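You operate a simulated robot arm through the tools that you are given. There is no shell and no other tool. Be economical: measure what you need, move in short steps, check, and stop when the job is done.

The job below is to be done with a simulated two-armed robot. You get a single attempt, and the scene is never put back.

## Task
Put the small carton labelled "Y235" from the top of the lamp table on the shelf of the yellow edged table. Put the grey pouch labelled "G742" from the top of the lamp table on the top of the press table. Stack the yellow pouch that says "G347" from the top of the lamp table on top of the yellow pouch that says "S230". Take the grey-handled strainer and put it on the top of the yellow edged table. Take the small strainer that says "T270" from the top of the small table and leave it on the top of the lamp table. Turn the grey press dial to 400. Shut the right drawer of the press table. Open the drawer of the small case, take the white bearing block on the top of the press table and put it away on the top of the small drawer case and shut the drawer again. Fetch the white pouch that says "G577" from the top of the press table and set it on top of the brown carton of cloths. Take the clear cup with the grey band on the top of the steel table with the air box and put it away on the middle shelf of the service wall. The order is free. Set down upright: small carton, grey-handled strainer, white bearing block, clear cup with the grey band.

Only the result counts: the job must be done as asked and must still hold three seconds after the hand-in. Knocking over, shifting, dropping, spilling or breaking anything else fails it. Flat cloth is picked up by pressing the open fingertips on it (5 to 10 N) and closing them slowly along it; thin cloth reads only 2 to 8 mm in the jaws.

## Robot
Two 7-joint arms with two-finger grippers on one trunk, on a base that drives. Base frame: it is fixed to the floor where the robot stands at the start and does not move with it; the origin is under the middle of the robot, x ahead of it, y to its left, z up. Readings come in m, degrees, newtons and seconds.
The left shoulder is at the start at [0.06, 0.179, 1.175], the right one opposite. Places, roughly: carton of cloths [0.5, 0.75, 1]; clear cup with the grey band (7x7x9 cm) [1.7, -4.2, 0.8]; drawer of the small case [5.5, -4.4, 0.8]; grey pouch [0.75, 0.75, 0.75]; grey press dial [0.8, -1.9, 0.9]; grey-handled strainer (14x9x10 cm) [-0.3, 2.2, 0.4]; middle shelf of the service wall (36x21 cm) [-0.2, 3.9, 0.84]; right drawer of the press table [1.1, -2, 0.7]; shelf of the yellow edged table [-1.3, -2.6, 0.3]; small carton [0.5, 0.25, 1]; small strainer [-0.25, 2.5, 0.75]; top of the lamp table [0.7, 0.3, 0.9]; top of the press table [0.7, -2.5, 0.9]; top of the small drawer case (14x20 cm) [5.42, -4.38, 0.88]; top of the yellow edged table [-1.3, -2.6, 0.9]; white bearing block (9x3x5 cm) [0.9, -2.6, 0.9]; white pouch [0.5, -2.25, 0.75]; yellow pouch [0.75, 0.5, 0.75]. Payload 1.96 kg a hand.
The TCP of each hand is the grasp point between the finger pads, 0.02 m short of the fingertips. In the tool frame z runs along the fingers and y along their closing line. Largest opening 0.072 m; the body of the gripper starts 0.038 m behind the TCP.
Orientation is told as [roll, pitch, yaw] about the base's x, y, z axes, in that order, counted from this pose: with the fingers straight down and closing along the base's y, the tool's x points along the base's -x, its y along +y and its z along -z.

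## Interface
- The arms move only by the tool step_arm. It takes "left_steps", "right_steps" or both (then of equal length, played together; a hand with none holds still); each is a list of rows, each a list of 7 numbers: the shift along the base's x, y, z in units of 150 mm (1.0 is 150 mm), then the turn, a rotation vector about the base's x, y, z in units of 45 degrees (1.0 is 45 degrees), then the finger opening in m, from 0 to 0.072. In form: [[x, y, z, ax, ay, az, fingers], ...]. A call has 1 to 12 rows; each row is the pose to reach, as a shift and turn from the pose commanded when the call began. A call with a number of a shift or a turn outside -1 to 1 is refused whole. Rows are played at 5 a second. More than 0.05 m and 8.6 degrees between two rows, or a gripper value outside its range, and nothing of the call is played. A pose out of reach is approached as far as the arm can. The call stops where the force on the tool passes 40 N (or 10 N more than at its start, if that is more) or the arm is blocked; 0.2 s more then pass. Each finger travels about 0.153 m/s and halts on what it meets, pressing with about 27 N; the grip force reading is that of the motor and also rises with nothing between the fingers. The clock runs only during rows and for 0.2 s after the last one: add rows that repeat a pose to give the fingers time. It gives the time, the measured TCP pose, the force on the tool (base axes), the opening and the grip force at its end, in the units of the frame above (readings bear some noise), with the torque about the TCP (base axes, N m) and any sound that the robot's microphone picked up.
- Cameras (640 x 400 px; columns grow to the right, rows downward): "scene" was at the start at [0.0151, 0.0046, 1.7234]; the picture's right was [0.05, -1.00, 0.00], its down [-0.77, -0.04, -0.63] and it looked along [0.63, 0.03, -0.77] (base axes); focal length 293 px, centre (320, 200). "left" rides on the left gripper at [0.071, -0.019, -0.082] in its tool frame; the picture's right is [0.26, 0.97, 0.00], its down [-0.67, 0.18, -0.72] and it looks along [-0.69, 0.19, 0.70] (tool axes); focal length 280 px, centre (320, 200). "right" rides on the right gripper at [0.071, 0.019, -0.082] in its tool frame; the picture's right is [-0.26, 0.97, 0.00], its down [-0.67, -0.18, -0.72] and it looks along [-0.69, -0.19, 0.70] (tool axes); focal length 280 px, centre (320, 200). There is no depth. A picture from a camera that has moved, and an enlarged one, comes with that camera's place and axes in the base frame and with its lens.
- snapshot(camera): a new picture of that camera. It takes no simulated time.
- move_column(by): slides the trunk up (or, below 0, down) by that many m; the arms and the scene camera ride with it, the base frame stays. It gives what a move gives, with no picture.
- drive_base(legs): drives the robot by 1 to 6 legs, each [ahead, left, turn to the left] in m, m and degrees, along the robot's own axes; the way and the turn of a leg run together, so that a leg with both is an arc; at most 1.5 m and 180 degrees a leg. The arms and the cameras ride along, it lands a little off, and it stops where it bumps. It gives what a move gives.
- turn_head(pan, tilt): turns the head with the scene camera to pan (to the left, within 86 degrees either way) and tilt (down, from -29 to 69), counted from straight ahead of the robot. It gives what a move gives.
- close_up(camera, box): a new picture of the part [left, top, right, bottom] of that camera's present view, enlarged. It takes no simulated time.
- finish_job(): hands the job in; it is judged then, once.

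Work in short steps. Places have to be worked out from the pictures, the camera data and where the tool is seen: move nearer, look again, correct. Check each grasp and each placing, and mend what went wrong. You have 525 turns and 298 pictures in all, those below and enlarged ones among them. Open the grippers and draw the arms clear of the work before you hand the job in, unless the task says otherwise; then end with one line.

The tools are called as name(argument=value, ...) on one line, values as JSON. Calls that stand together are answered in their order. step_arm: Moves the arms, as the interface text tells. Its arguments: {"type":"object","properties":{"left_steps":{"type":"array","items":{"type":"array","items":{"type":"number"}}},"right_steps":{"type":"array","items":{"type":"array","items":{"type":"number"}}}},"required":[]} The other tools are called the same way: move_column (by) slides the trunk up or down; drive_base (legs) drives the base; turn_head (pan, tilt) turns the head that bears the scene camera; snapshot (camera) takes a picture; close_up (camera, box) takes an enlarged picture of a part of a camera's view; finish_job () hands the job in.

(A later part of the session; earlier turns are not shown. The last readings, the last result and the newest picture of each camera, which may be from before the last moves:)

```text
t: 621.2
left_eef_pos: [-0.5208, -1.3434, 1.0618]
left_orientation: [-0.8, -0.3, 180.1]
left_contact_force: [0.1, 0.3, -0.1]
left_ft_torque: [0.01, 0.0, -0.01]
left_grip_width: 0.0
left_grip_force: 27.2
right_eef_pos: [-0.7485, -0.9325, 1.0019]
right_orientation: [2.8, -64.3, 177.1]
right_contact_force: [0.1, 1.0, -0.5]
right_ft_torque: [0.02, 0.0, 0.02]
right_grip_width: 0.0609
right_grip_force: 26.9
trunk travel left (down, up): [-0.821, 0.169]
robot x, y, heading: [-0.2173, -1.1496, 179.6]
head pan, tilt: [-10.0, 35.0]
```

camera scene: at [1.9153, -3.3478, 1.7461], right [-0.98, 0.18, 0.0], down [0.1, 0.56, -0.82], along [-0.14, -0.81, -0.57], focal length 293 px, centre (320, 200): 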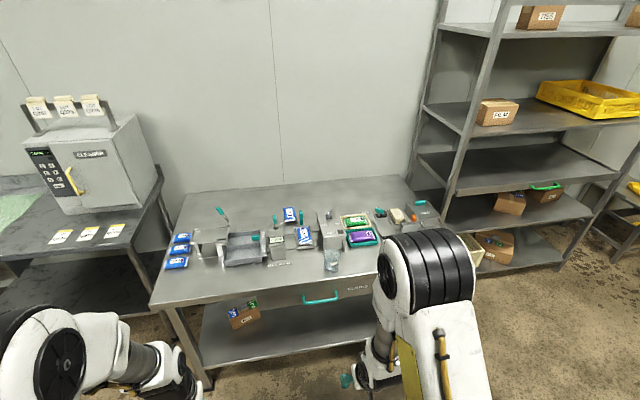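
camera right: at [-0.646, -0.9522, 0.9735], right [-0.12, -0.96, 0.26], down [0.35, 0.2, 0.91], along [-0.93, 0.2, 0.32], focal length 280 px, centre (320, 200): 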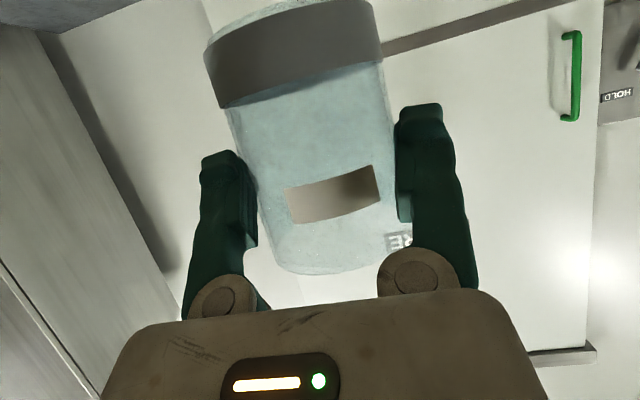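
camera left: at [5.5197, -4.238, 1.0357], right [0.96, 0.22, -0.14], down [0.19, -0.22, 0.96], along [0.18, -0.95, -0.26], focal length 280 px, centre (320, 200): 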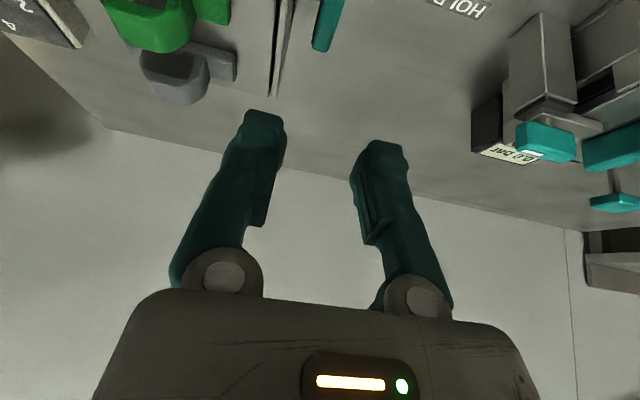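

Pressing force is fixed, so I'll re-grip deeper for safety: set the cup down on the free front strip of the lamp table (≈(0.37, 0.79)) and grip it again. Drive there.

drive_base(legs=[[0.15, 0, 0], [0, 0, 180], [0, 1.1, 0], [0, 1.06, 0]])

turn_head(pan=0, tilt=40)

snapshot(camera="scene")

```text
t: 640.2
left_eef_pos: [-0.0185, 1.2106, 1.0621]
left_orientation: [-0.9, -0.3, -1.3]
left_contact_force: [-0.3, -0.4, 0.1]
left_ft_torque: [-0.02, 0.01, -0.03]
left_grip_width: 0.0
left_grip_force: 26.6
right_eef_pos: [0.2007, 0.7939, 1.0009]
right_orientation: [2.9, -64.3, -4.2]
right_contact_force: [-0.5, -0.2, -0.7]
right_ft_torque: [-0.04, 0.02, -0.01]
right_grip_width: 0.0609
right_grip_force: 0.8
trunk travel left (down, up): [-0.821, 0.169]
robot x, y, heading: [-0.3215, 1.022, -1.5]
head pan, tilt: [-10.0, 35.0]
```

```text
t: 640.9
left_eef_pos: [-0.0184, 1.2111, 1.0619]
left_orientation: [-0.7, -0.2, -1.4]
left_contact_force: [-0.7, 0.8, -0.4]
left_ft_torque: [0.01, -0.01, -0.02]
left_grip_width: 0.0
left_grip_force: 26.8
right_eef_pos: [0.2005, 0.7957, 1.0012]
right_orientation: [2.8, -64.3, -4.4]
right_contact_force: [0.7, -0.6, -0.7]
right_ft_torque: [0.01, 0.0, -0.03]
right_grip_width: 0.0611
right_grip_force: 0.6
trunk travel left (down, up): [-0.821, 0.169]
robot x, y, heading: [-0.3262, 1.0222, -1.3]
head pan, tilt: [0.0, 40.0]
```

```text
78 pictures are left
camera scene: at [-0.2994, 1.0216, 1.7386], right [-0.03, -1.0, 0.0], down [-0.64, 0.02, -0.77], along [0.77, -0.02, -0.64], focal length 293 px, centre (320, 200)
```

scene: 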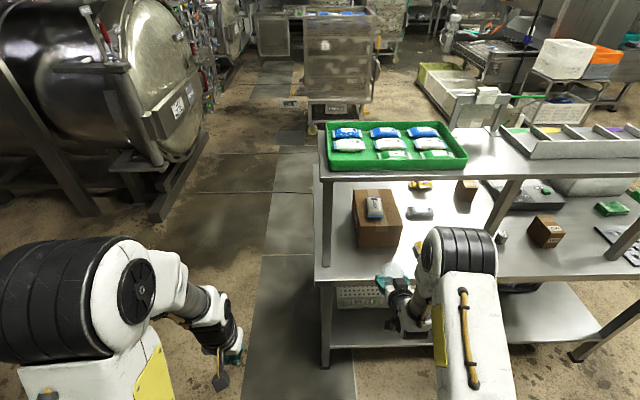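

The grip force dropped to ~0.7 N and the width has stayed at 0.061, so the creep has stopped. I check the cup in the hand before deciding.

snapshot(camera="right")

```text
77 pictures are left
camera right: at [0.0959, 0.8176, 0.9734], right [0.14, 0.96, 0.26], down [-0.36, -0.19, 0.91], along [0.92, -0.22, 0.32], focal length 280 px, centre (320, 200)
```

right: 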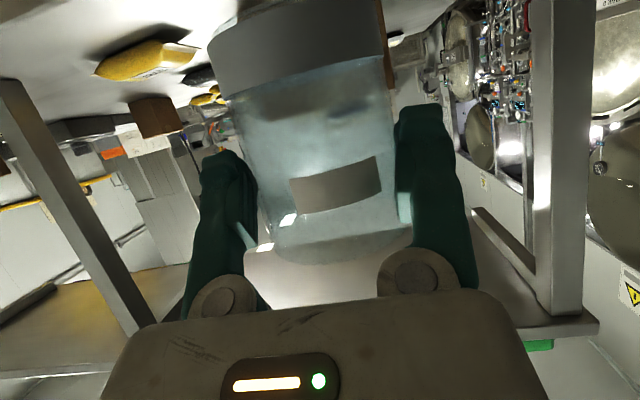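

The cup has slipped ~1 cm in the grip, so re-gripping is wise. Move it over the front strip and set it down.

step_arm(right_steps=[[0.2, 0, -0.1, 0, 0, 0, 0.058], [0.45, 0, -0.2, 0, 0, 0, 0.058], [0.7, 0, -0.3, 0, 0, 0, 0.058], [0.95, 0, -0.38, 0, 0, 0, 0.058], [1, 0, -0.42, 0, 0, 0, 0.058], [1, 0, -0.42, 0, 0, 0, 0.058]])

close_up(camera="scene", box=[300, 180, 460, 340])

snapshot(camera="right")

```text
t: 642.3
left_eef_pos: [-0.0186, 1.2108, 1.0619]
left_orientation: [-0.8, -0.3, -1.4]
left_contact_force: [0.0, -0.1, 0.3]
left_ft_torque: [0.01, -0.02, 0.01]
left_grip_width: 0.0
left_grip_force: 26.9
right_eef_pos: [0.3502, 0.7953, 0.9373]
right_orientation: [2.9, -64.3, -4.2]
right_contact_force: [-0.5, -0.3, 0.1]
right_ft_torque: [0.0, -0.01, -0.04]
right_grip_width: 0.0596
right_grip_force: 27.3
trunk travel left (down, up): [-0.821, 0.169]
robot x, y, heading: [-0.3259, 1.0222, -1.6]
head pan, tilt: [0.0, 40.0]
```

```text
2.50 times, centred on (380, 260) of scene
camera zoom: at [-0.2995, 1.0214, 1.7386], right [-0.03, -1.0, 0.0], down [-0.64, 0.02, -0.77], along [0.77, -0.02, -0.64], focal length 733 px, centre (170, 50)
```

zoom: 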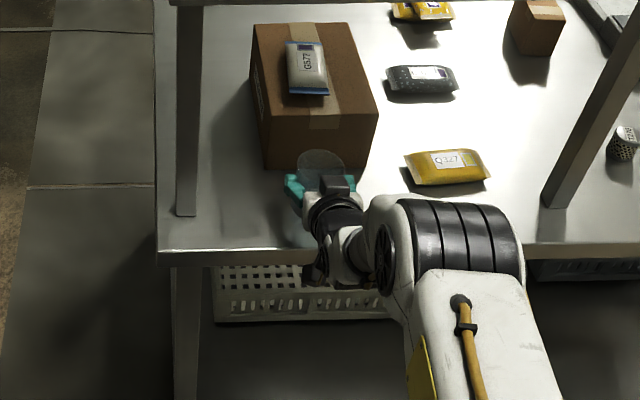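

```text
75 pictures are left
camera right: at [0.2461, 0.8178, 0.9103], right [0.14, 0.96, 0.26], down [-0.36, -0.19, 0.91], along [0.92, -0.22, 0.31], focal length 280 px, centre (320, 200)
```

right: 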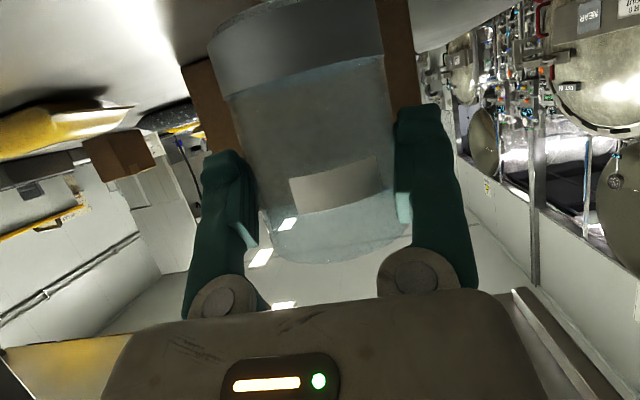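

Clear of the box. Lower gently to touchdown.

step_arm(right_steps=[[0, 0, -0.06, 0, 0, 0, 0.058], [0, 0, -0.1, 0, 0, 0, 0.058], [0, 0, -0.13, 0, 0, 0, 0.058], [0, 0, -0.13, 0, 0, 0, 0.058]])

step_arm(right_steps=[[0, 0, -0.02, 0, 0, 0, 0.058], [0, 0, -0.04, 0, 0, 0, 0.058], [0, 0, -0.04, 0, 0, 0, 0.058]])

```text
t: 643.3
left_eef_pos: [-0.0186, 1.2113, 1.0614]
left_orientation: [-0.9, -0.3, -1.4]
left_contact_force: [-0.1, 0.4, -0.1]
left_ft_torque: [0.01, 0.0, -0.03]
left_grip_width: 0.0
left_grip_force: 27.0
right_eef_pos: [0.3515, 0.794, 0.9199]
right_orientation: [2.9, -64.4, -4.3]
right_contact_force: [0.2, -0.1, 1.9]
right_ft_torque: [-0.08, -0.16, -0.01]
right_grip_width: 0.0596
right_grip_force: 27.2
trunk travel left (down, up): [-0.821, 0.169]
robot x, y, heading: [-0.3229, 1.0234, -1.5]
head pan, tilt: [0.0, 40.0]
```

```text
t: 644.1
left_eef_pos: [-0.0217, 1.2122, 1.0617]
left_orientation: [-1.0, -0.4, -1.4]
left_contact_force: [-0.9, -0.6, 0.2]
left_ft_torque: [-0.02, 0.02, 0.02]
left_grip_width: 0.0
left_grip_force: 27.1
right_eef_pos: [0.3505, 0.7965, 0.916]
right_orientation: [2.8, -64.6, -4.1]
right_contact_force: [-0.7, 1.8, 19.9]
right_ft_torque: [-0.22, -0.32, 0.04]
right_grip_width: 0.0598
right_grip_force: 26.5
trunk travel left (down, up): [-0.821, 0.169]
robot x, y, heading: [-0.3213, 1.0207, -1.6]
head pan, tilt: [0.0, 40.0]
```

Down. Open, advance 1.3 cm so the pads are on the cup's centreline, and close again.

step_arm(right_steps=[[0, 0, 0.02, 0, 0, 0, 0.066], [0, 0, 0.02, 0, 0, 0, 0.072], [0, 0, 0.02, 0, 0, 0, 0.072], [0.04, 0, 0.02, 0, 0, 0, 0.072], [0.08, 0, 0.02, 0, 0, 0, 0.072], [0.08, 0, 0.02, 0, 0, 0, 0.072]])

snapshot(camera="right")

```text
t: 645.5
left_eef_pos: [-0.0183, 1.2098, 1.0616]
left_orientation: [-0.8, -0.3, -1.4]
left_contact_force: [-0.2, 0.1, 0.1]
left_ft_torque: [-0.01, 0.0, -0.01]
left_grip_width: 0.0
left_grip_force: 27.4
right_eef_pos: [0.3639, 0.7939, 0.914]
right_orientation: [2.9, -64.3, -4.3]
right_contact_force: [-0.1, -1.0, 0.8]
right_ft_torque: [0.02, 0.0, 0.0]
right_grip_width: 0.0721
right_grip_force: 0.1
trunk travel left (down, up): [-0.821, 0.169]
robot x, y, heading: [-0.3235, 1.0222, -1.6]
head pan, tilt: [0.0, 40.0]
```

```text
74 pictures are left
camera right: at [0.258, 0.8176, 0.8878], right [0.14, 0.96, 0.26], down [-0.36, -0.19, 0.91], along [0.92, -0.22, 0.32], focal length 280 px, centre (320, 200)
```

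right: 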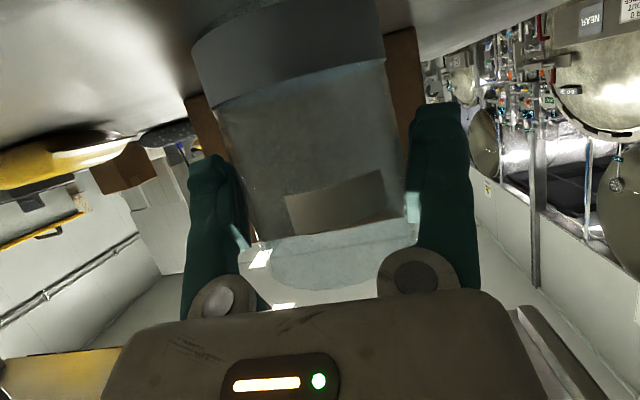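

step_arm(right_steps=[[0.02, 0, 0, 0, 0, 0, 0.072], [0.02, 0, 0, 0, 0, 0, 0.066], [0.02, 0, 0, 0, 0, 0, 0.06], [0.02, 0, 0, 0, 0, 0, 0.055], [0.02, 0, 0, 0, 0, 0, 0.055], [0.02, 0, 0.1, 0, 0, 0, 0.055], [0.02, 0, 0.25, 0, 0, 0, 0.055], [0.02, 0, 0.25, 0, 0, 0, 0.055]])

snapshot(camera="right")

```text
t: 647.3
left_eef_pos: [-0.018, 1.2107, 1.0619]
left_orientation: [-0.8, -0.3, -1.4]
left_contact_force: [0.4, 0.5, 0.2]
left_ft_torque: [-0.03, 0.0, -0.01]
left_grip_width: 0.0003
left_grip_force: 26.1
right_eef_pos: [0.366, 0.7955, 0.9536]
right_orientation: [2.9, -64.3, -4.3]
right_contact_force: [-0.2, 0.4, -0.3]
right_ft_torque: [0.01, 0.0, 0.01]
right_grip_width: 0.0638
right_grip_force: 26.5
trunk travel left (down, up): [-0.821, 0.169]
robot x, y, heading: [-0.3185, 1.0212, -1.4]
head pan, tilt: [0.0, 40.0]
```

```text
73 pictures are left
camera right: at [0.2612, 0.8171, 0.9253], right [0.14, 0.96, 0.26], down [-0.36, -0.19, 0.91], along [0.92, -0.22, 0.31], focal length 280 px, centre (320, 200)
```

right: 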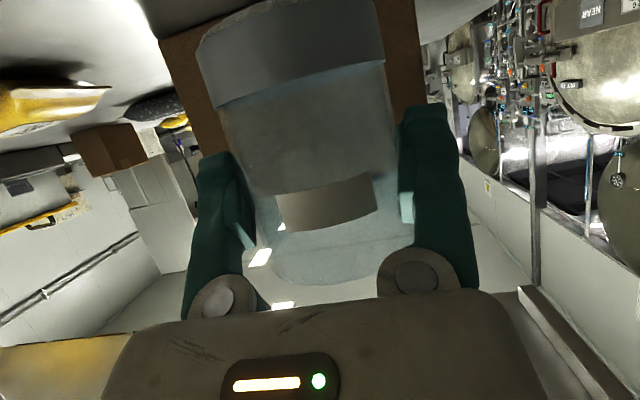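

Firm re-grip (0.0638). Retract, raise, back out, turn left to heading 90 and go up the aisle (x≈0.35) toward the service wall.

drive_base(legs=[[-0.25, 0, 0]])

step_arm(right_steps=[[-0.2, 0, 0.1, 0, 0, 0, 0.055], [-0.45, 0, 0.2, 0, 0, 0, 0.055], [-0.7, 0, 0.3, 0, 0, 0, 0.055], [-0.95, 0, 0.35, 0, 0, 0, 0.055], [-0.95, 0, 0.35, 0, 0, 0, 0.055]])

drive_base(legs=[[0, 0.25, 0], [0, 0, 91], [0, -0.85, 0], [0.55, 0, 0]])

turn_head(pan=15, tilt=20)

snapshot(camera="scene")

```text
t: 649.1
left_eef_pos: [-0.2679, 1.2173, 1.0627]
left_orientation: [-0.8, -0.3, -1.4]
left_contact_force: [0.4, 0.1, -0.6]
left_ft_torque: [0.03, -0.01, -0.01]
left_grip_width: 0.0
left_grip_force: 26.8
right_eef_pos: [0.1154, 0.7998, 0.9521]
right_orientation: [2.9, -64.3, -4.3]
right_contact_force: [-0.4, 0.3, -0.6]
right_ft_torque: [0.01, 0.0, 0.02]
right_grip_width: 0.0641
right_grip_force: 26.8
trunk travel left (down, up): [-0.821, 0.169]
robot x, y, heading: [-0.5745, 1.0293, -1.6]
head pan, tilt: [0.0, 40.0]
```

```text
t: 650.3
left_eef_pos: [-0.2686, 1.2173, 1.062]
left_orientation: [-0.8, -0.2, -1.3]
left_contact_force: [-0.4, -0.8, -0.7]
left_ft_torque: [-0.01, 0.0, -0.02]
left_grip_width: 0.0001
left_grip_force: 26.7
right_eef_pos: [-0.0269, 0.8, 1.0055]
right_orientation: [2.9, -64.3, -4.3]
right_contact_force: [-0.2, -0.1, -1.1]
right_ft_torque: [0.04, -0.03, 0.01]
right_grip_width: 0.0639
right_grip_force: 27.4
trunk travel left (down, up): [-0.821, 0.169]
robot x, y, heading: [-0.5733, 1.0288, -1.7]
head pan, tilt: [0.0, 40.0]
```

```text
t: 662.9
left_eef_pos: [0.0967, 2.1195, 1.0614]
left_orientation: [-0.8, -0.3, 89.6]
left_contact_force: [1.0, 0.6, 0.4]
left_ft_torque: [0.03, 0.02, 0.0]
left_grip_width: 0.0
left_grip_force: 26.8
right_eef_pos: [0.5088, 2.3658, 1.0058]
right_orientation: [3.0, -64.2, 86.7]
right_contact_force: [0.3, 0.0, -0.3]
right_ft_torque: [-0.02, 0.0, -0.03]
right_grip_width: 0.0636
right_grip_force: 27.7
trunk travel left (down, up): [-0.821, 0.169]
robot x, y, heading: [0.2953, 1.816, 89.4]
head pan, tilt: [0.0, 40.0]
```

```text
t: 663.7
left_eef_pos: [0.0949, 2.1196, 1.0612]
left_orientation: [-0.9, -0.3, 89.6]
left_contact_force: [0.6, -0.4, -0.6]
left_ft_torque: [0.01, -0.01, 0.0]
left_grip_width: 0.0002
left_grip_force: 27.4
right_eef_pos: [0.5082, 2.3677, 1.0066]
right_orientation: [2.9, -64.4, 86.7]
right_contact_force: [0.8, 0.0, -0.5]
right_ft_torque: [0.01, 0.0, -0.03]
right_grip_width: 0.0632
right_grip_force: 27.0
trunk travel left (down, up): [-0.821, 0.169]
robot x, y, heading: [0.2899, 1.8185, 89.2]
head pan, tilt: [15.0, 20.0]
```

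```text
72 pictures are left
camera scene: at [0.2655, 1.8487, 1.7699], right [0.97, 0.25, 0.0], down [0.09, -0.33, -0.94], along [-0.23, 0.91, -0.34], focal length 293 px, centre (320, 200)
```

scene: 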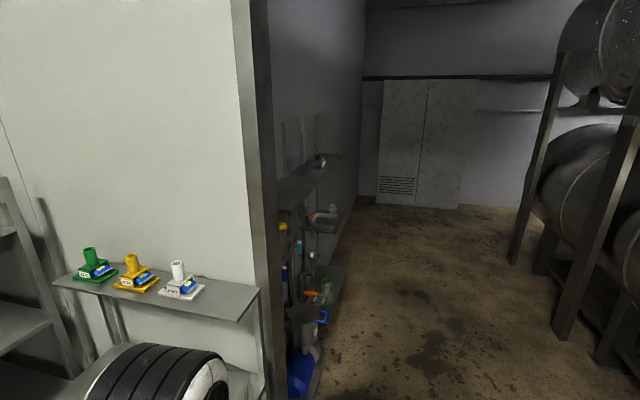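

close_up(camera="scene", box=[260, 110, 380, 330])

```text
1.82 times, centred on (320, 220) of scene
camera zoom: at [0.2655, 1.8487, 1.7699], right [0.97, 0.25, 0.0], down [0.09, -0.33, -0.94], along [-0.23, 0.91, -0.34], focal length 533 px, centre (320, 164)
```

zoom: 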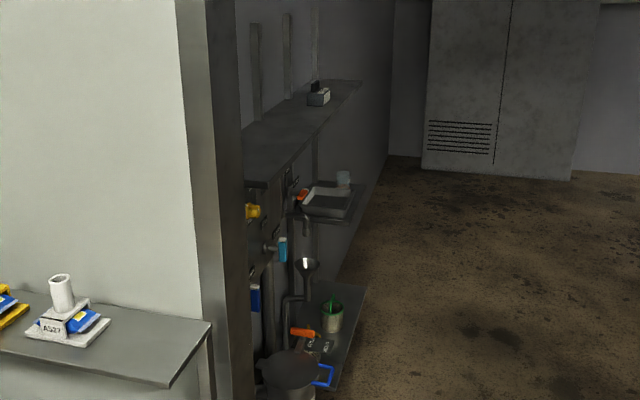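

The service wall faces +x at x≈−0.3; its middle shelf holds a tray and another cup. I drive up to (0.78, 3.7) and turn to face it.

drive_base(legs=[[0, -0.5, 0.6], [1.0, 0, 0], [0.9, 0, 0], [0, 0, 90]])

turn_head(pan=0, tilt=35)

snapshot(camera="scene")

```text
t: 679.7
left_eef_pos: [0.4988, 3.5165, 1.0628]
left_orientation: [-0.8, -0.3, -178.6]
left_contact_force: [-0.2, 0.6, -0.7]
left_ft_torque: [-0.01, -0.01, -0.01]
left_grip_width: 0.0
left_grip_force: 27.6
right_eef_pos: [0.2371, 3.9215, 1.0052]
right_orientation: [2.9, -64.3, 178.4]
right_contact_force: [0.6, -0.3, -0.3]
right_ft_torque: [-0.03, 0.0, 0.0]
right_grip_width: 0.0613
right_grip_force: 26.7
trunk travel left (down, up): [-0.821, 0.169]
robot x, y, heading: [0.7965, 3.7163, -178.6]
head pan, tilt: [15.0, 20.0]
```

```text
t: 680.5
left_eef_pos: [0.4984, 3.5173, 1.0616]
left_orientation: [-0.8, -0.3, -178.6]
left_contact_force: [0.8, -0.1, -0.3]
left_ft_torque: [-0.01, -0.03, -0.03]
left_grip_width: 0.0002
left_grip_force: 26.7
right_eef_pos: [0.2374, 3.9206, 1.0054]
right_orientation: [2.9, -64.3, 178.4]
right_contact_force: [0.3, -0.9, -0.1]
right_ft_torque: [0.01, -0.01, 0.02]
right_grip_width: 0.0611
right_grip_force: 26.8
trunk travel left (down, up): [-0.821, 0.169]
robot x, y, heading: [0.7942, 3.7199, -179.0]
head pan, tilt: [0.0, 35.0]
```

```text
70 pictures are left
camera scene: at [0.7643, 3.7196, 1.7462], right [-0.02, 1.0, 0.0], down [0.57, 0.01, -0.82], along [-0.82, -0.02, -0.57], focal length 293 px, centre (320, 200)
```

scene: 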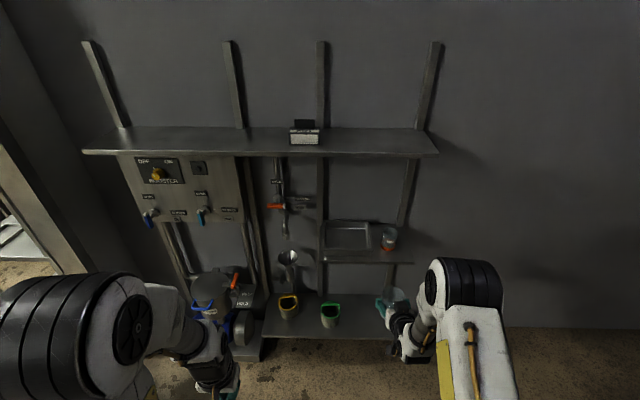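

close_up(camera="scene", box=[290, 130, 450, 270])

```text
2.86 times, centred on (370, 200) of scene
camera zoom: at [0.7643, 3.7196, 1.7462], right [-0.02, 1.0, 0.0], down [0.57, 0.01, -0.82], along [-0.82, -0.02, -0.57], focal length 838 px, centre (177, 200)
```

zoom: 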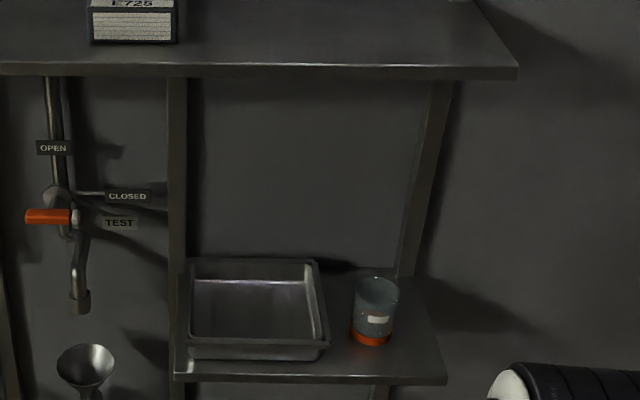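

Middle shelf: x −0.35…−0.09, y 3.70–4.08; a tray (to y≈3.92) and an orange-banded cup at ≈(−0.18, 3.995). The free place is the front right corner, about (−0.125, 4.047). I move closer to measure better.

drive_base(legs=[[0, -0.13, 0], [0.2, 0, 0]])

turn_head(pan=-20, tilt=45)

close_up(camera="scene", box=[240, 120, 400, 260])

snapshot(camera="right")

```text
t: 682.9
left_eef_pos: [0.2982, 3.6427, 1.0621]
left_orientation: [-0.7, -0.3, -178.6]
left_contact_force: [0.4, -0.5, 0.2]
left_ft_torque: [0.0, -0.02, 0.0]
left_grip_width: 0.0
left_grip_force: 27.1
right_eef_pos: [0.0383, 4.0465, 1.0058]
right_orientation: [2.9, -64.3, 178.4]
right_contact_force: [0.9, 0.4, 0.2]
right_ft_torque: [0.0, 0.01, 0.02]
right_grip_width: 0.0612
right_grip_force: 27.1
trunk travel left (down, up): [-0.821, 0.169]
robot x, y, heading: [0.5941, 3.8451, -178.8]
head pan, tilt: [0.0, 35.0]
```

```text
t: 683.8
left_eef_pos: [0.2981, 3.6423, 1.0619]
left_orientation: [-0.8, -0.3, -178.6]
left_contact_force: [-0.3, 0.0, -0.2]
left_ft_torque: [-0.03, -0.01, 0.04]
left_grip_width: 0.0002
left_grip_force: 26.4
right_eef_pos: [0.0382, 4.0466, 1.005]
right_orientation: [2.9, -64.3, 178.6]
right_contact_force: [-1.1, 0.0, -0.9]
right_ft_torque: [0.01, 0.01, -0.02]
right_grip_width: 0.0611
right_grip_force: 26.8
trunk travel left (down, up): [-0.821, 0.169]
robot x, y, heading: [0.596, 3.8458, -178.8]
head pan, tilt: [-20.0, 45.0]
```

```text
2.86 times, centred on (320, 190) of scene
camera zoom: at [0.5752, 3.8732, 1.7313], right [0.32, 0.95, 0.0], down [0.67, -0.23, -0.71], along [-0.67, 0.23, -0.71], focal length 838 px, centre (320, 229)
```

zoom: 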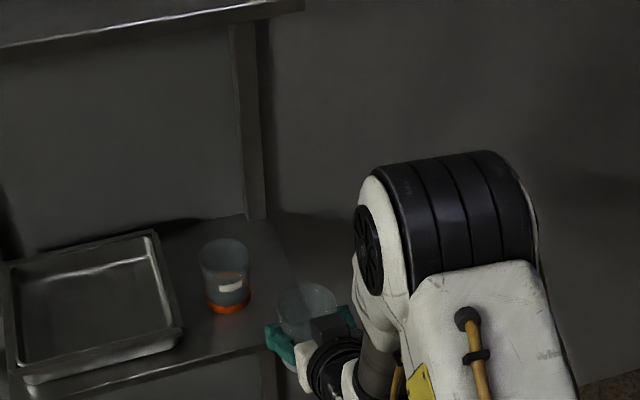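

```text
67 pictures are left
camera right: at [0.1412, 4.0288, 0.9781], right [-0.1, -0.96, 0.26], down [0.35, 0.21, 0.91], along [-0.93, 0.18, 0.31], focal length 280 px, centre (320, 200)
```

right: 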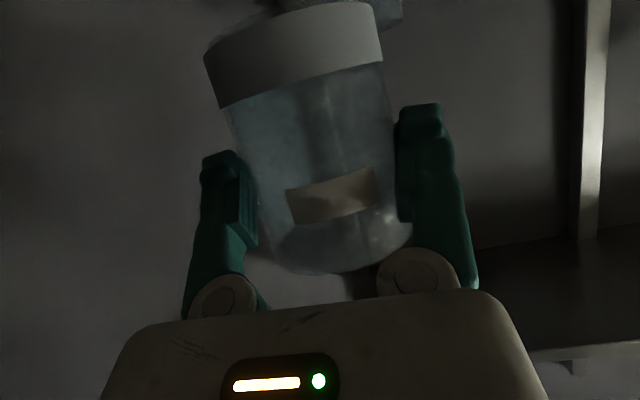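

Confirmed: orange cup (−0.177, 3.998), shelf front edge −0.088, right edge ≈4.088. Target cup center (−0.127, 4.049), i.e. TCP ≈ (−0.117, 4.049). Drive 0.1 closer at the safe height, then adjust.

drive_base(legs=[[0.1, 0, 0]])

close_up(camera="scene", box=[200, 170, 360, 310])

```text
t: 684.9
left_eef_pos: [0.1983, 3.6406, 1.0621]
left_orientation: [-0.9, -0.2, -178.6]
left_contact_force: [0.0, -0.1, 1.5]
left_ft_torque: [0.01, -0.01, 0.02]
left_grip_width: 0.0
left_grip_force: 27.2
right_eef_pos: [-0.0615, 4.0447, 1.0058]
right_orientation: [2.9, -64.4, 178.4]
right_contact_force: [-0.4, 0.0, 0.0]
right_ft_torque: [0.02, -0.03, 0.04]
right_grip_width: 0.0609
right_grip_force: 26.8
trunk travel left (down, up): [-0.821, 0.169]
robot x, y, heading: [0.4919, 3.8452, -178.7]
head pan, tilt: [-20.0, 45.0]
```

```text
2.86 times, centred on (280, 240) of scene
camera zoom: at [0.4757, 3.8714, 1.7313], right [0.32, 0.95, 0.0], down [0.67, -0.23, -0.71], along [-0.67, 0.23, -0.71], focal length 838 px, centre (434, 86)
```

zoom: 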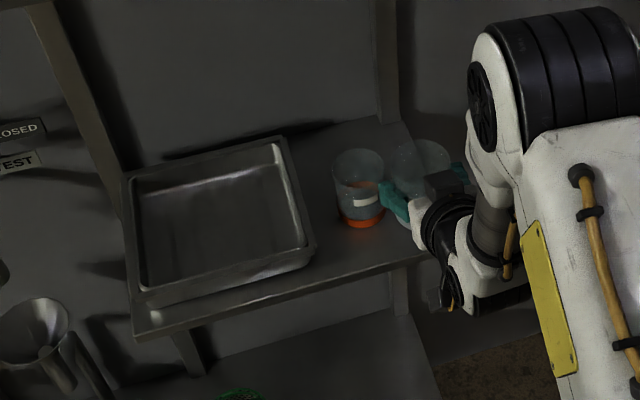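

step_arm(right_steps=[[-0.12, 0.03, 0, 0, 0, 0, 0.055], [-0.25, 0.04, 0, 0, 0, 0, 0.055], [-0.37, 0.04, 0, 0, 0, 0, 0.055], [-0.37, 0.04, -0.15, 0, 0, 0, 0.055], [-0.37, 0.04, -0.3, 0, 0, 0, 0.055], [-0.37, 0.04, -0.3, 0, 0, 0, 0.055]])

close_up(camera="scene", box=[240, 180, 360, 280])

snapshot(camera="right")

```text
t: 686.3
left_eef_pos: [0.1978, 3.64, 1.0633]
left_orientation: [-0.8, -0.2, -178.7]
left_contact_force: [-0.4, 0.0, 0.7]
left_ft_torque: [0.01, 0.03, -0.02]
left_grip_width: 0.0
left_grip_force: 27.4
right_eef_pos: [-0.1177, 4.0506, 0.9601]
right_orientation: [2.9, -64.3, 178.4]
right_contact_force: [0.2, 0.3, -0.1]
right_ft_torque: [-0.03, 0.0, 0.01]
right_grip_width: 0.0607
right_grip_force: 26.7
trunk travel left (down, up): [-0.821, 0.169]
robot x, y, heading: [0.491, 3.8446, -178.7]
head pan, tilt: [-20.0, 45.0]
```

```text
4.00 times, centred on (300, 230) of scene
camera zoom: at [0.4759, 3.8712, 1.7313], right [0.32, 0.95, 0.0], down [0.67, -0.23, -0.71], along [-0.67, 0.23, -0.71], focal length 1174 px, centre (400, 80)
```

zoom: 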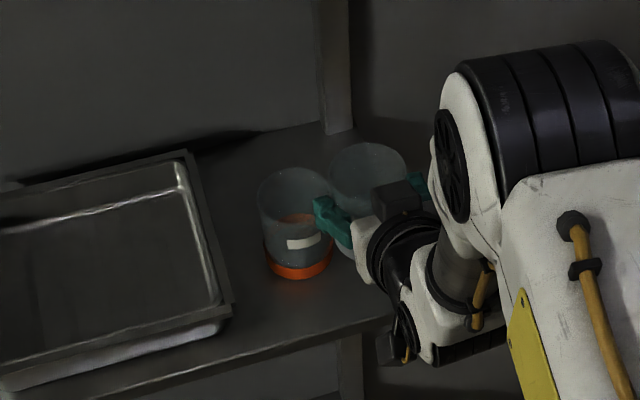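

```text
64 pictures are left
camera right: at [-0.0136, 4.033, 0.9331], right [-0.1, -0.96, 0.26], down [0.35, 0.21, 0.91], along [-0.93, 0.18, 0.32], focal length 280 px, centre (320, 200)
```

right: 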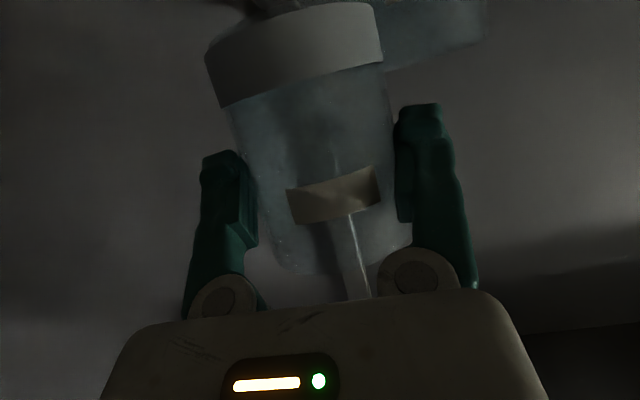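

Held cup center ≈(−0.1375, 4.054). I shift +0.008 in x, −0.003 in y for more gap to the orange cup, then descend to z≈0.915.

step_arm(right_steps=[[0.055, -0.02, 0, 0, 0, 0, 0.055], [0.055, -0.02, -0.1, 0, 0, 0, 0.055], [0.055, -0.02, -0.2, 0, 0, 0, 0.055], [0.055, -0.02, -0.3, 0, 0, 0, 0.055], [0.055, -0.02, -0.3, 0, 0, 0, 0.055]])

close_up(camera="scene", box=[240, 180, 360, 280])

```text
t: 687.5
left_eef_pos: [0.1983, 3.6407, 1.0639]
left_orientation: [-0.9, -0.3, -178.8]
left_contact_force: [-0.4, -0.3, 0.1]
left_ft_torque: [0.02, 0.0, -0.03]
left_grip_width: 0.0001
left_grip_force: 27.0
right_eef_pos: [-0.1087, 4.0486, 0.916]
right_orientation: [2.9, -64.3, 178.4]
right_contact_force: [1.2, -0.7, -0.6]
right_ft_torque: [0.04, -0.06, -0.02]
right_grip_width: 0.0608
right_grip_force: 26.8
trunk travel left (down, up): [-0.821, 0.169]
robot x, y, heading: [0.491, 3.8419, -178.8]
head pan, tilt: [-20.0, 45.0]
```

```text
4.00 times, centred on (300, 230) of scene
camera zoom: at [0.4755, 3.8714, 1.7313], right [0.32, 0.95, 0.0], down [0.67, -0.23, -0.71], along [-0.67, 0.23, -0.71], focal length 1174 px, centre (400, 80)
```

zoom: 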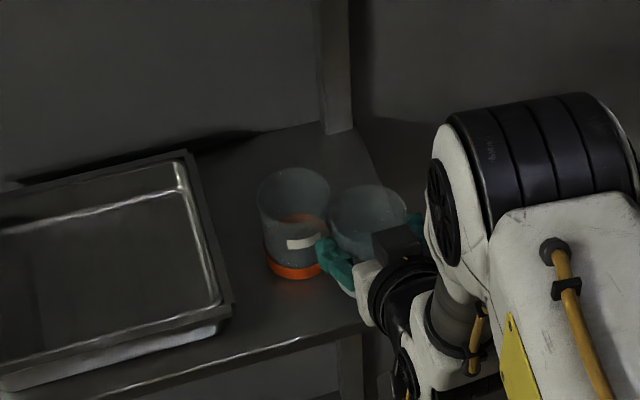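

Orange cup untouched. Shift back 7 mm from the shelf edge and creep down.

step_arm(right_steps=[[-0.045, 0, 0, 0, 0, 0, 0.055], [-0.045, 0, -0.03, 0, 0, 0, 0.055], [-0.045, 0, -0.06, 0, 0, 0, 0.055], [-0.045, 0, -0.06, 0, 0, 0, 0.055]])

```text
t: 688.5
left_eef_pos: [0.1977, 3.6396, 1.0621]
left_orientation: [-0.8, -0.3, -178.7]
left_contact_force: [1.4, 0.5, 0.4]
left_ft_torque: [0.01, -0.02, 0.02]
left_grip_width: 0.0001
left_grip_force: 27.4
right_eef_pos: [-0.1159, 4.0472, 0.9061]
right_orientation: [2.9, -64.3, 178.4]
right_contact_force: [-0.1, -0.5, -0.1]
right_ft_torque: [0.02, -0.02, -0.03]
right_grip_width: 0.0608
right_grip_force: 27.5
trunk travel left (down, up): [-0.821, 0.169]
robot x, y, heading: [0.4951, 3.8414, -178.7]
head pan, tilt: [-20.0, 45.0]
```

step_arm(right_steps=[[0, 0, -0.03, 0, 0, 0, 0.055], [0, 0, -0.06, 0, 0, 0, 0.055], [0, 0, -0.06, 0, 0, 0, 0.055]])

```text
t: 689.3
left_eef_pos: [0.1979, 3.641, 1.0624]
left_orientation: [-0.8, -0.3, -178.7]
left_contact_force: [0.2, 0.4, 0.3]
left_ft_torque: [0.0, 0.03, -0.01]
left_grip_width: 0.0
left_grip_force: 27.0
right_eef_pos: [-0.1145, 4.0475, 0.8981]
right_orientation: [2.9, -64.4, 178.4]
right_contact_force: [-0.3, 0.0, -0.5]
right_ft_torque: [0.03, -0.02, 0.01]
right_grip_width: 0.0607
right_grip_force: 26.5
trunk travel left (down, up): [-0.821, 0.169]
robot x, y, heading: [0.4963, 3.8425, -178.9]
head pan, tilt: [-20.0, 45.0]
```

step_arm(right_steps=[[0, 0, -0.03, 0, 0, 0, 0.055], [0, 0, -0.06, 0, 0, 0, 0.055], [0, 0, -0.06, 0, 0, 0, 0.055]])

close_up(camera="scene", box=[240, 180, 360, 280])

```text
t: 690.1
left_eef_pos: [0.2, 3.6409, 1.0619]
left_orientation: [-0.8, -0.4, -178.6]
left_contact_force: [0.0, -0.7, 0.4]
left_ft_torque: [-0.01, 0.02, -0.01]
left_grip_width: 0.0
left_grip_force: 26.9
right_eef_pos: [-0.1157, 4.0477, 0.8911]
right_orientation: [2.8, -64.5, 178.5]
right_contact_force: [0.0, 3.0, 17.7]
right_ft_torque: [0.33, 0.33, 0.05]
right_grip_width: 0.0601
right_grip_force: 27.3
trunk travel left (down, up): [-0.821, 0.169]
robot x, y, heading: [0.4969, 3.8438, -178.8]
head pan, tilt: [-20.0, 45.0]
```

```text
4.00 times, centred on (300, 230) of scene
camera zoom: at [0.4787, 3.8709, 1.7314], right [0.32, 0.95, 0.0], down [0.67, -0.23, -0.71], along [-0.67, 0.23, -0.71], focal length 1174 px, centre (400, 80)
```

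zoom: 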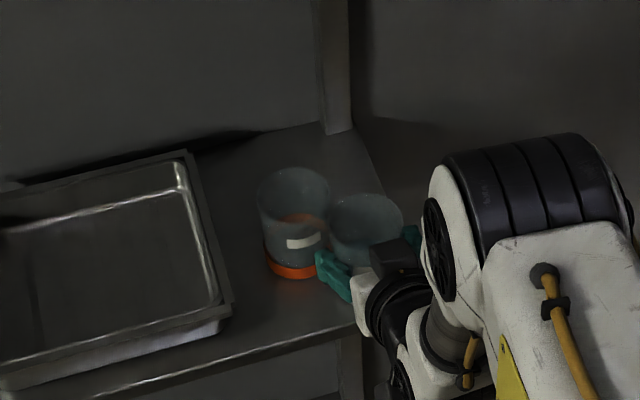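

Touchdown (18 N). Relieve, open slowly, and withdraw straight back.

step_arm(right_steps=[[0, 0, 0.015, 0, 0, 0, 0.062], [0, 0, 0.015, 0, 0, 0, 0.066], [0, 0, 0.015, 0, 0, 0, 0.07], [0, 0, 0.015, 0, 0, 0, 0.07], [0.1, 0, 0.015, 0, 0, 0, 0.07], [0.25, 0, 0.02, 0, 0, 0, 0.07], [0.5, 0, 0.03, 0, 0, 0, 0.07], [0.8, 0, 0.1, 0, 0, 0, 0.07], [1, 0, 0.2, 0, 0, 0, 0.07]])

close_up(camera="scene", box=[240, 180, 360, 280])

snapshot(camera="right")

```text
t: 692.1
left_eef_pos: [0.1981, 3.6403, 1.0612]
left_orientation: [-0.8, -0.3, -178.7]
left_contact_force: [0.2, 0.1, -0.9]
left_ft_torque: [0.04, 0.01, 0.01]
left_grip_width: 0.0001
left_grip_force: 27.3
right_eef_pos: [0.0325, 4.048, 0.9201]
right_orientation: [2.9, -64.4, 178.4]
right_contact_force: [-0.7, 0.1, 1.1]
right_ft_torque: [0.0, 0.01, 0.03]
right_grip_width: 0.0699
right_grip_force: 0.0
trunk travel left (down, up): [-0.821, 0.169]
robot x, y, heading: [0.4953, 3.8438, -178.9]
head pan, tilt: [-20.0, 45.0]
```

```text
4.00 times, centred on (300, 230) of scene
camera zoom: at [0.4762, 3.8712, 1.7313], right [0.32, 0.95, 0.0], down [0.67, -0.23, -0.71], along [-0.67, 0.23, -0.71], focal length 1174 px, centre (400, 80)
```

zoom: 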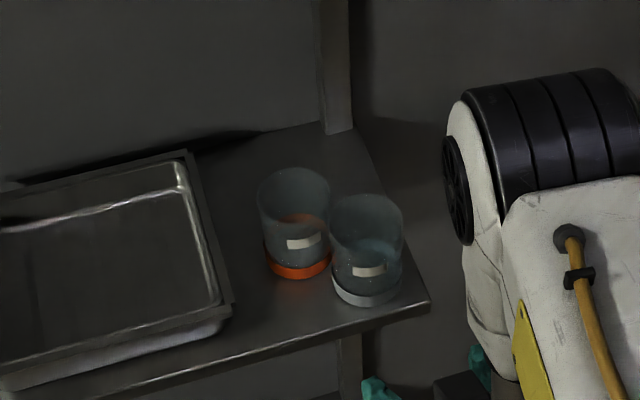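

```text
60 pictures are left
camera right: at [0.1375, 4.0307, 0.8911], right [-0.1, -0.96, 0.26], down [0.35, 0.21, 0.91], along [-0.93, 0.18, 0.32], focal length 280 px, centre (320, 200)
```

right: 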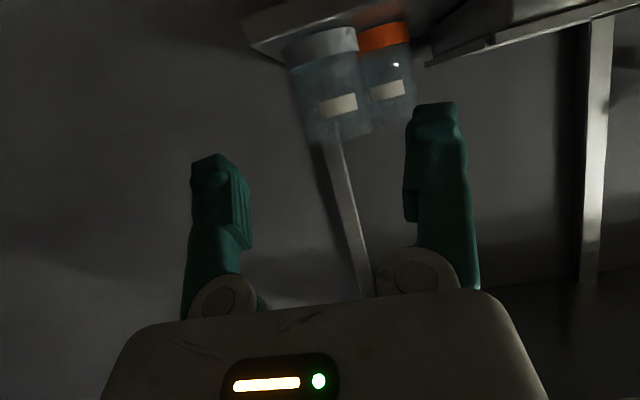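

All ten items are placed. I have plenty of budget, so I go back to verify the dial setting and look over the other placements on the way.

drive_base(legs=[[-0.3, 0, 0], [0, 0, 89.5], [1.0, 0, 0], [0.9, 0, 0], [0, -1.15, 0]])

drive_base(legs=[[1.2, 0, 0], [0, 0, 90]])

turn_head(pan=0, tilt=30)

snapshot(camera="scene")

```text
t: 710.3
left_eef_pos: [0.3199, 1.6463, 1.0624]
left_orientation: [-0.7, -0.3, -89.3]
left_contact_force: [0.0, 0.2, -0.2]
left_ft_torque: [0.0, -0.08, 0.0]
left_grip_width: 0.0
left_grip_force: 26.9
right_eef_pos: [-0.0901, 1.4865, 0.9192]
right_orientation: [3.4, -64.3, -92.8]
right_contact_force: [0.0, 0.6, 0.2]
right_ft_torque: [-0.01, 0.01, 0.03]
right_grip_width: 0.0695
right_grip_force: 0.0
trunk travel left (down, up): [-0.821, 0.169]
robot x, y, heading: [0.1217, 1.9424, -89.4]
head pan, tilt: [-20.0, 45.0]
stopped in leg 5: the robot was blocked; the commanded pose is now the measured one
```

```text
t: 715.4
left_eef_pos: [0.3188, 0.5751, 1.0626]
left_orientation: [-0.6, 0.1, -89.1]
left_contact_force: [-0.6, -0.4, -0.2]
left_ft_torque: [-0.01, -0.01, -0.03]
left_grip_width: 0.0
left_grip_force: 26.9
right_eef_pos: [-0.0845, 0.4072, 0.9168]
right_orientation: [4.1, -64.3, -92.5]
right_contact_force: [0.6, -0.1, -0.5]
right_ft_torque: [-0.01, -0.01, -0.01]
right_grip_width: 0.0697
right_grip_force: 0.0
trunk travel left (down, up): [-0.821, 0.169]
robot x, y, heading: [0.1291, 0.8653, -89.0]
head pan, tilt: [-20.0, 45.0]
stopped in leg 1: the robot was blocked; the commanded pose is now the measured one
```

```text
t: 716.3
left_eef_pos: [0.3194, 0.5756, 1.0634]
left_orientation: [-0.5, 0.1, -89.1]
left_contact_force: [-0.2, 0.3, 0.6]
left_ft_torque: [-0.02, -0.01, 0.05]
left_grip_width: 0.0
left_grip_force: 26.4
right_eef_pos: [-0.0828, 0.4086, 0.9168]
right_orientation: [4.2, -64.2, -92.4]
right_contact_force: [-0.4, 0.2, 0.2]
right_ft_torque: [0.03, 0.01, 0.01]
right_grip_width: 0.0702
right_grip_force: 0.1
trunk travel left (down, up): [-0.821, 0.169]
robot x, y, heading: [0.1272, 0.8734, -88.8]
head pan, tilt: [0.0, 30.0]
```

```text
59 pictures are left
camera scene: at [0.1117, 0.8372, 1.7542], right [-1.0, -0.02, -0.01], down [0.0, 0.5, -0.86], along [0.02, -0.86, -0.5], focal length 293 px, centre (320, 200)
```

scene: 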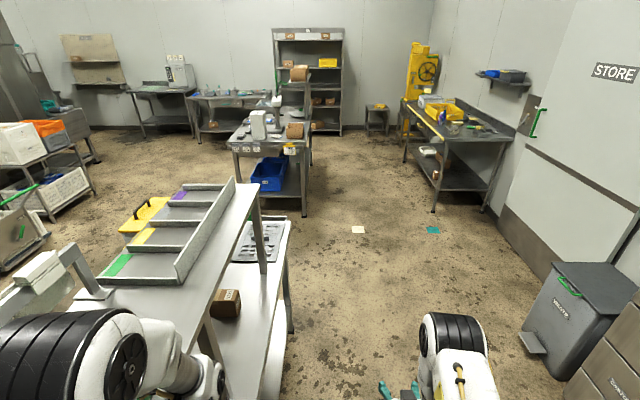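

The robot was blocked twice: sideways near the small table and then by the lamp table. I back away straight and inspect for any disturbance.

drive_base(legs=[[-0.35, 0, 0], [0, -0.5, 0]])

turn_head(pan=50, tilt=35)

snapshot(camera="scene")

```text
t: 717.0
left_eef_pos: [0.3176, 0.5764, 1.063]
left_orientation: [-0.5, 0.1, -89.3]
left_contact_force: [-0.3, 0.3, 0.2]
left_ft_torque: [-0.01, 0.02, -0.04]
left_grip_width: 0.0002
left_grip_force: 27.3
right_eef_pos: [-0.0856, 0.4102, 0.9146]
right_orientation: [4.0, -64.0, -92.6]
right_contact_force: [0.2, -0.3, -0.3]
right_ft_torque: [0.01, 0.0, 0.01]
right_grip_width: 0.0701
right_grip_force: 0.1
trunk travel left (down, up): [-0.821, 0.169]
robot x, y, heading: [0.1259, 0.8737, -88.7]
head pan, tilt: [0.0, 30.0]
stopped in leg 1: the robot was blocked; the commanded pose is now the measured one
```

```text
t: 718.2
left_eef_pos: [0.318, 0.5752, 1.0621]
left_orientation: [-0.5, 0.3, -89.1]
left_contact_force: [-0.7, -0.8, -1.3]
left_ft_torque: [0.0, 0.02, 0.0]
left_grip_width: 0.0
left_grip_force: 27.3
right_eef_pos: [-0.0843, 0.4095, 0.9154]
right_orientation: [4.1, -64.0, -92.6]
right_contact_force: [-0.3, 0.1, -0.1]
right_ft_torque: [0.01, 0.01, -0.03]
right_grip_width: 0.0703
right_grip_force: 0.0
trunk travel left (down, up): [-0.821, 0.169]
robot x, y, heading: [0.1236, 0.8748, -88.9]
head pan, tilt: [50.0, 35.0]
```

```text
58 pictures are left
camera scene: at [0.1788, 0.8712, 1.7473], right [-0.63, -0.78, -0.01], down [-0.44, 0.36, -0.82], along [0.64, -0.51, -0.57], focal length 293 px, centre (320, 200)
```

scene: 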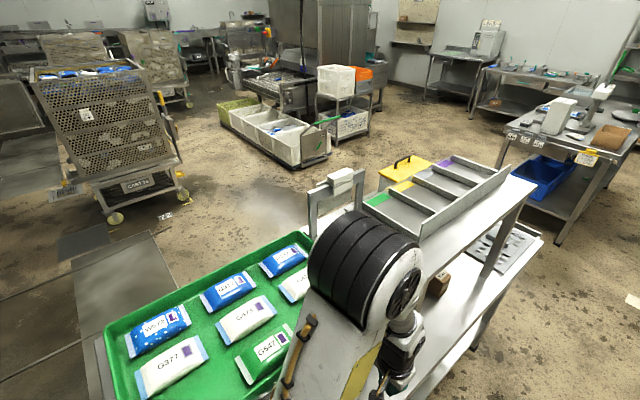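

The left elbow is past the lamp table's front post. I slide sideways away from the table (−x) first.

drive_base(legs=[[0, -0.12, 0]])

snapshot(camera="scene")

```text
t: 719.5
left_eef_pos: [0.2219, 0.5813, 1.0567]
left_orientation: [-1.6, 0.2, -88.9]
left_contact_force: [1.6, -0.3, -0.6]
left_ft_torque: [0.02, 0.1, -0.01]
left_grip_width: 0.0
left_grip_force: 26.8
right_eef_pos: [-0.1836, 0.4122, 0.9195]
right_orientation: [1.6, -64.2, -90.0]
right_contact_force: [1.2, 0.4, 1.2]
right_ft_torque: [0.01, 0.01, -0.06]
right_grip_width: 0.0699
right_grip_force: 0.1
trunk travel left (down, up): [-0.821, 0.169]
robot x, y, heading: [0.0096, 0.8798, -88.5]
head pan, tilt: [50.0, 35.0]
```

```text
57 pictures are left
camera scene: at [0.095, 0.8767, 1.7447], right [-0.62, -0.78, 0.0], down [-0.46, 0.36, -0.81], along [0.63, -0.51, -0.58], focal length 293 px, centre (320, 200)
```

scene: 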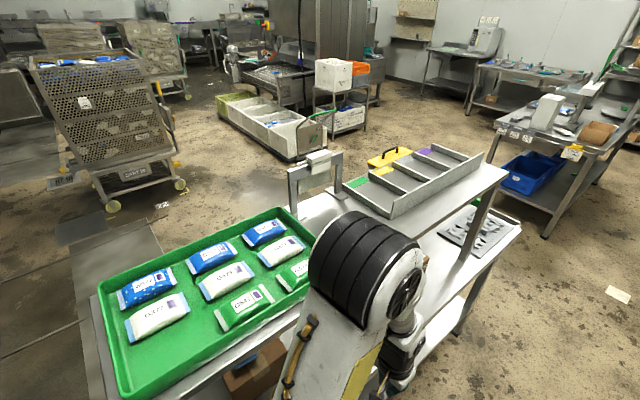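

Coming free. Continue sliding away 0.4 m and inspect the table.

drive_base(legs=[[0, -0.4, 0]])

snapshot(camera="scene")

```text
t: 721.9
left_eef_pos: [-0.1911, 0.5743, 1.0611]
left_orientation: [-0.9, 0.0, -89.1]
left_contact_force: [0.4, -0.2, -0.6]
left_ft_torque: [-0.01, 0.0, 0.02]
left_grip_width: 0.0
left_grip_force: 27.3
right_eef_pos: [-0.5947, 0.4082, 0.9191]
right_orientation: [3.2, -64.5, -91.6]
right_contact_force: [-0.7, -0.1, 0.1]
right_ft_torque: [0.02, 0.03, 0.01]
right_grip_width: 0.0701
right_grip_force: 0.1
trunk travel left (down, up): [-0.821, 0.169]
robot x, y, heading: [-0.3917, 0.8691, -89.0]
head pan, tilt: [50.0, 35.0]
```

```text
56 pictures are left
camera scene: at [-0.325, 0.8735, 1.7461], right [-0.63, -0.78, 0.0], down [-0.45, 0.36, -0.82], along [0.64, -0.51, -0.57], focal length 293 px, centre (320, 200)
```

scene: 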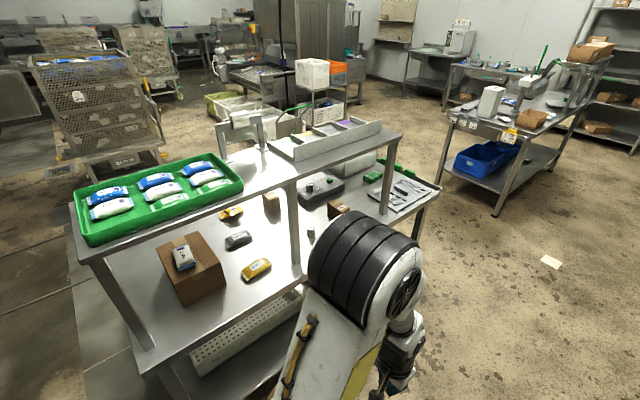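

close_up(camera="scene", box=[60, 120, 380, 330])

```text
1.90 times, centred on (220, 225) of scene
camera zoom: at [-0.325, 0.8735, 1.7461], right [-0.63, -0.78, 0.0], down [-0.45, 0.36, -0.82], along [0.64, -0.51, -0.57], focal length 559 px, centre (510, 152)
```

zoom: 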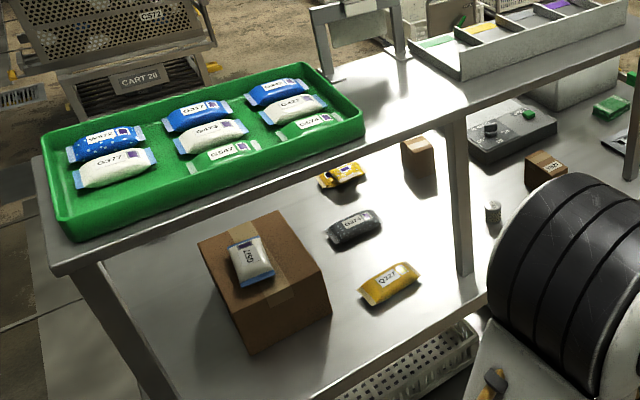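

Lamp table objects match their earlier positions. Now check the small table, which I also brushed.

drive_base(legs=[[0, 0, 180]])

turn_head(pan=0, tilt=30)

snapshot(camera="scene")

```text
t: 729.7
left_eef_pos: [-0.5988, 1.158, 1.0631]
left_orientation: [-0.9, -0.1, 92.1]
left_contact_force: [0.5, 0.0, -0.3]
left_ft_torque: [-0.02, 0.03, -0.04]
left_grip_width: 0.0
left_grip_force: 26.5
right_eef_pos: [-0.1971, 1.334, 0.9189]
right_orientation: [3.2, -64.5, 89.6]
right_contact_force: [1.2, 0.1, 0.2]
right_ft_torque: [0.01, 0.0, 0.03]
right_grip_width: 0.0699
right_grip_force: 0.1
trunk travel left (down, up): [-0.821, 0.169]
robot x, y, heading: [-0.3905, 0.8633, 92.6]
head pan, tilt: [50.0, 35.0]
```

```text
t: 730.9
left_eef_pos: [-0.5986, 1.1578, 1.0619]
left_orientation: [-0.9, 0.1, 92.1]
left_contact_force: [-0.3, 0.0, -0.1]
left_ft_torque: [-0.01, 0.02, 0.02]
left_grip_width: 0.0002
left_grip_force: 26.8
right_eef_pos: [-0.1986, 1.3333, 0.9184]
right_orientation: [3.2, -64.4, 89.5]
right_contact_force: [0.3, 0.6, -0.5]
right_ft_torque: [0.02, 0.02, -0.02]
right_grip_width: 0.0701
right_grip_force: 0.0
trunk travel left (down, up): [-0.821, 0.169]
robot x, y, heading: [-0.3939, 0.8676, 92.2]
head pan, tilt: [0.0, 30.0]
```

```text
54 pictures are left
camera scene: at [-0.3941, 0.8994, 1.7539], right [1.0, 0.04, 0.0], down [0.02, -0.5, -0.87], along [-0.04, 0.87, -0.5], focal length 293 px, centre (320, 200)
```

scene: 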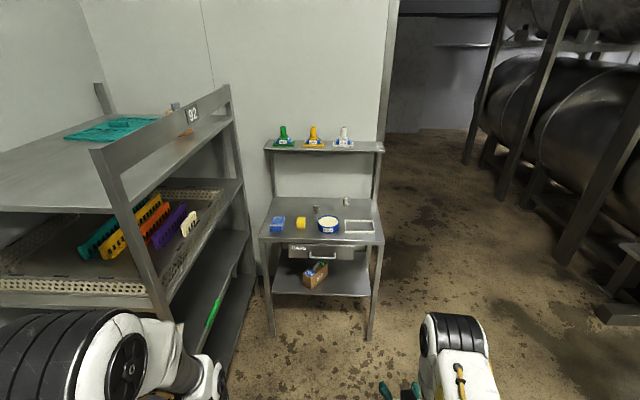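

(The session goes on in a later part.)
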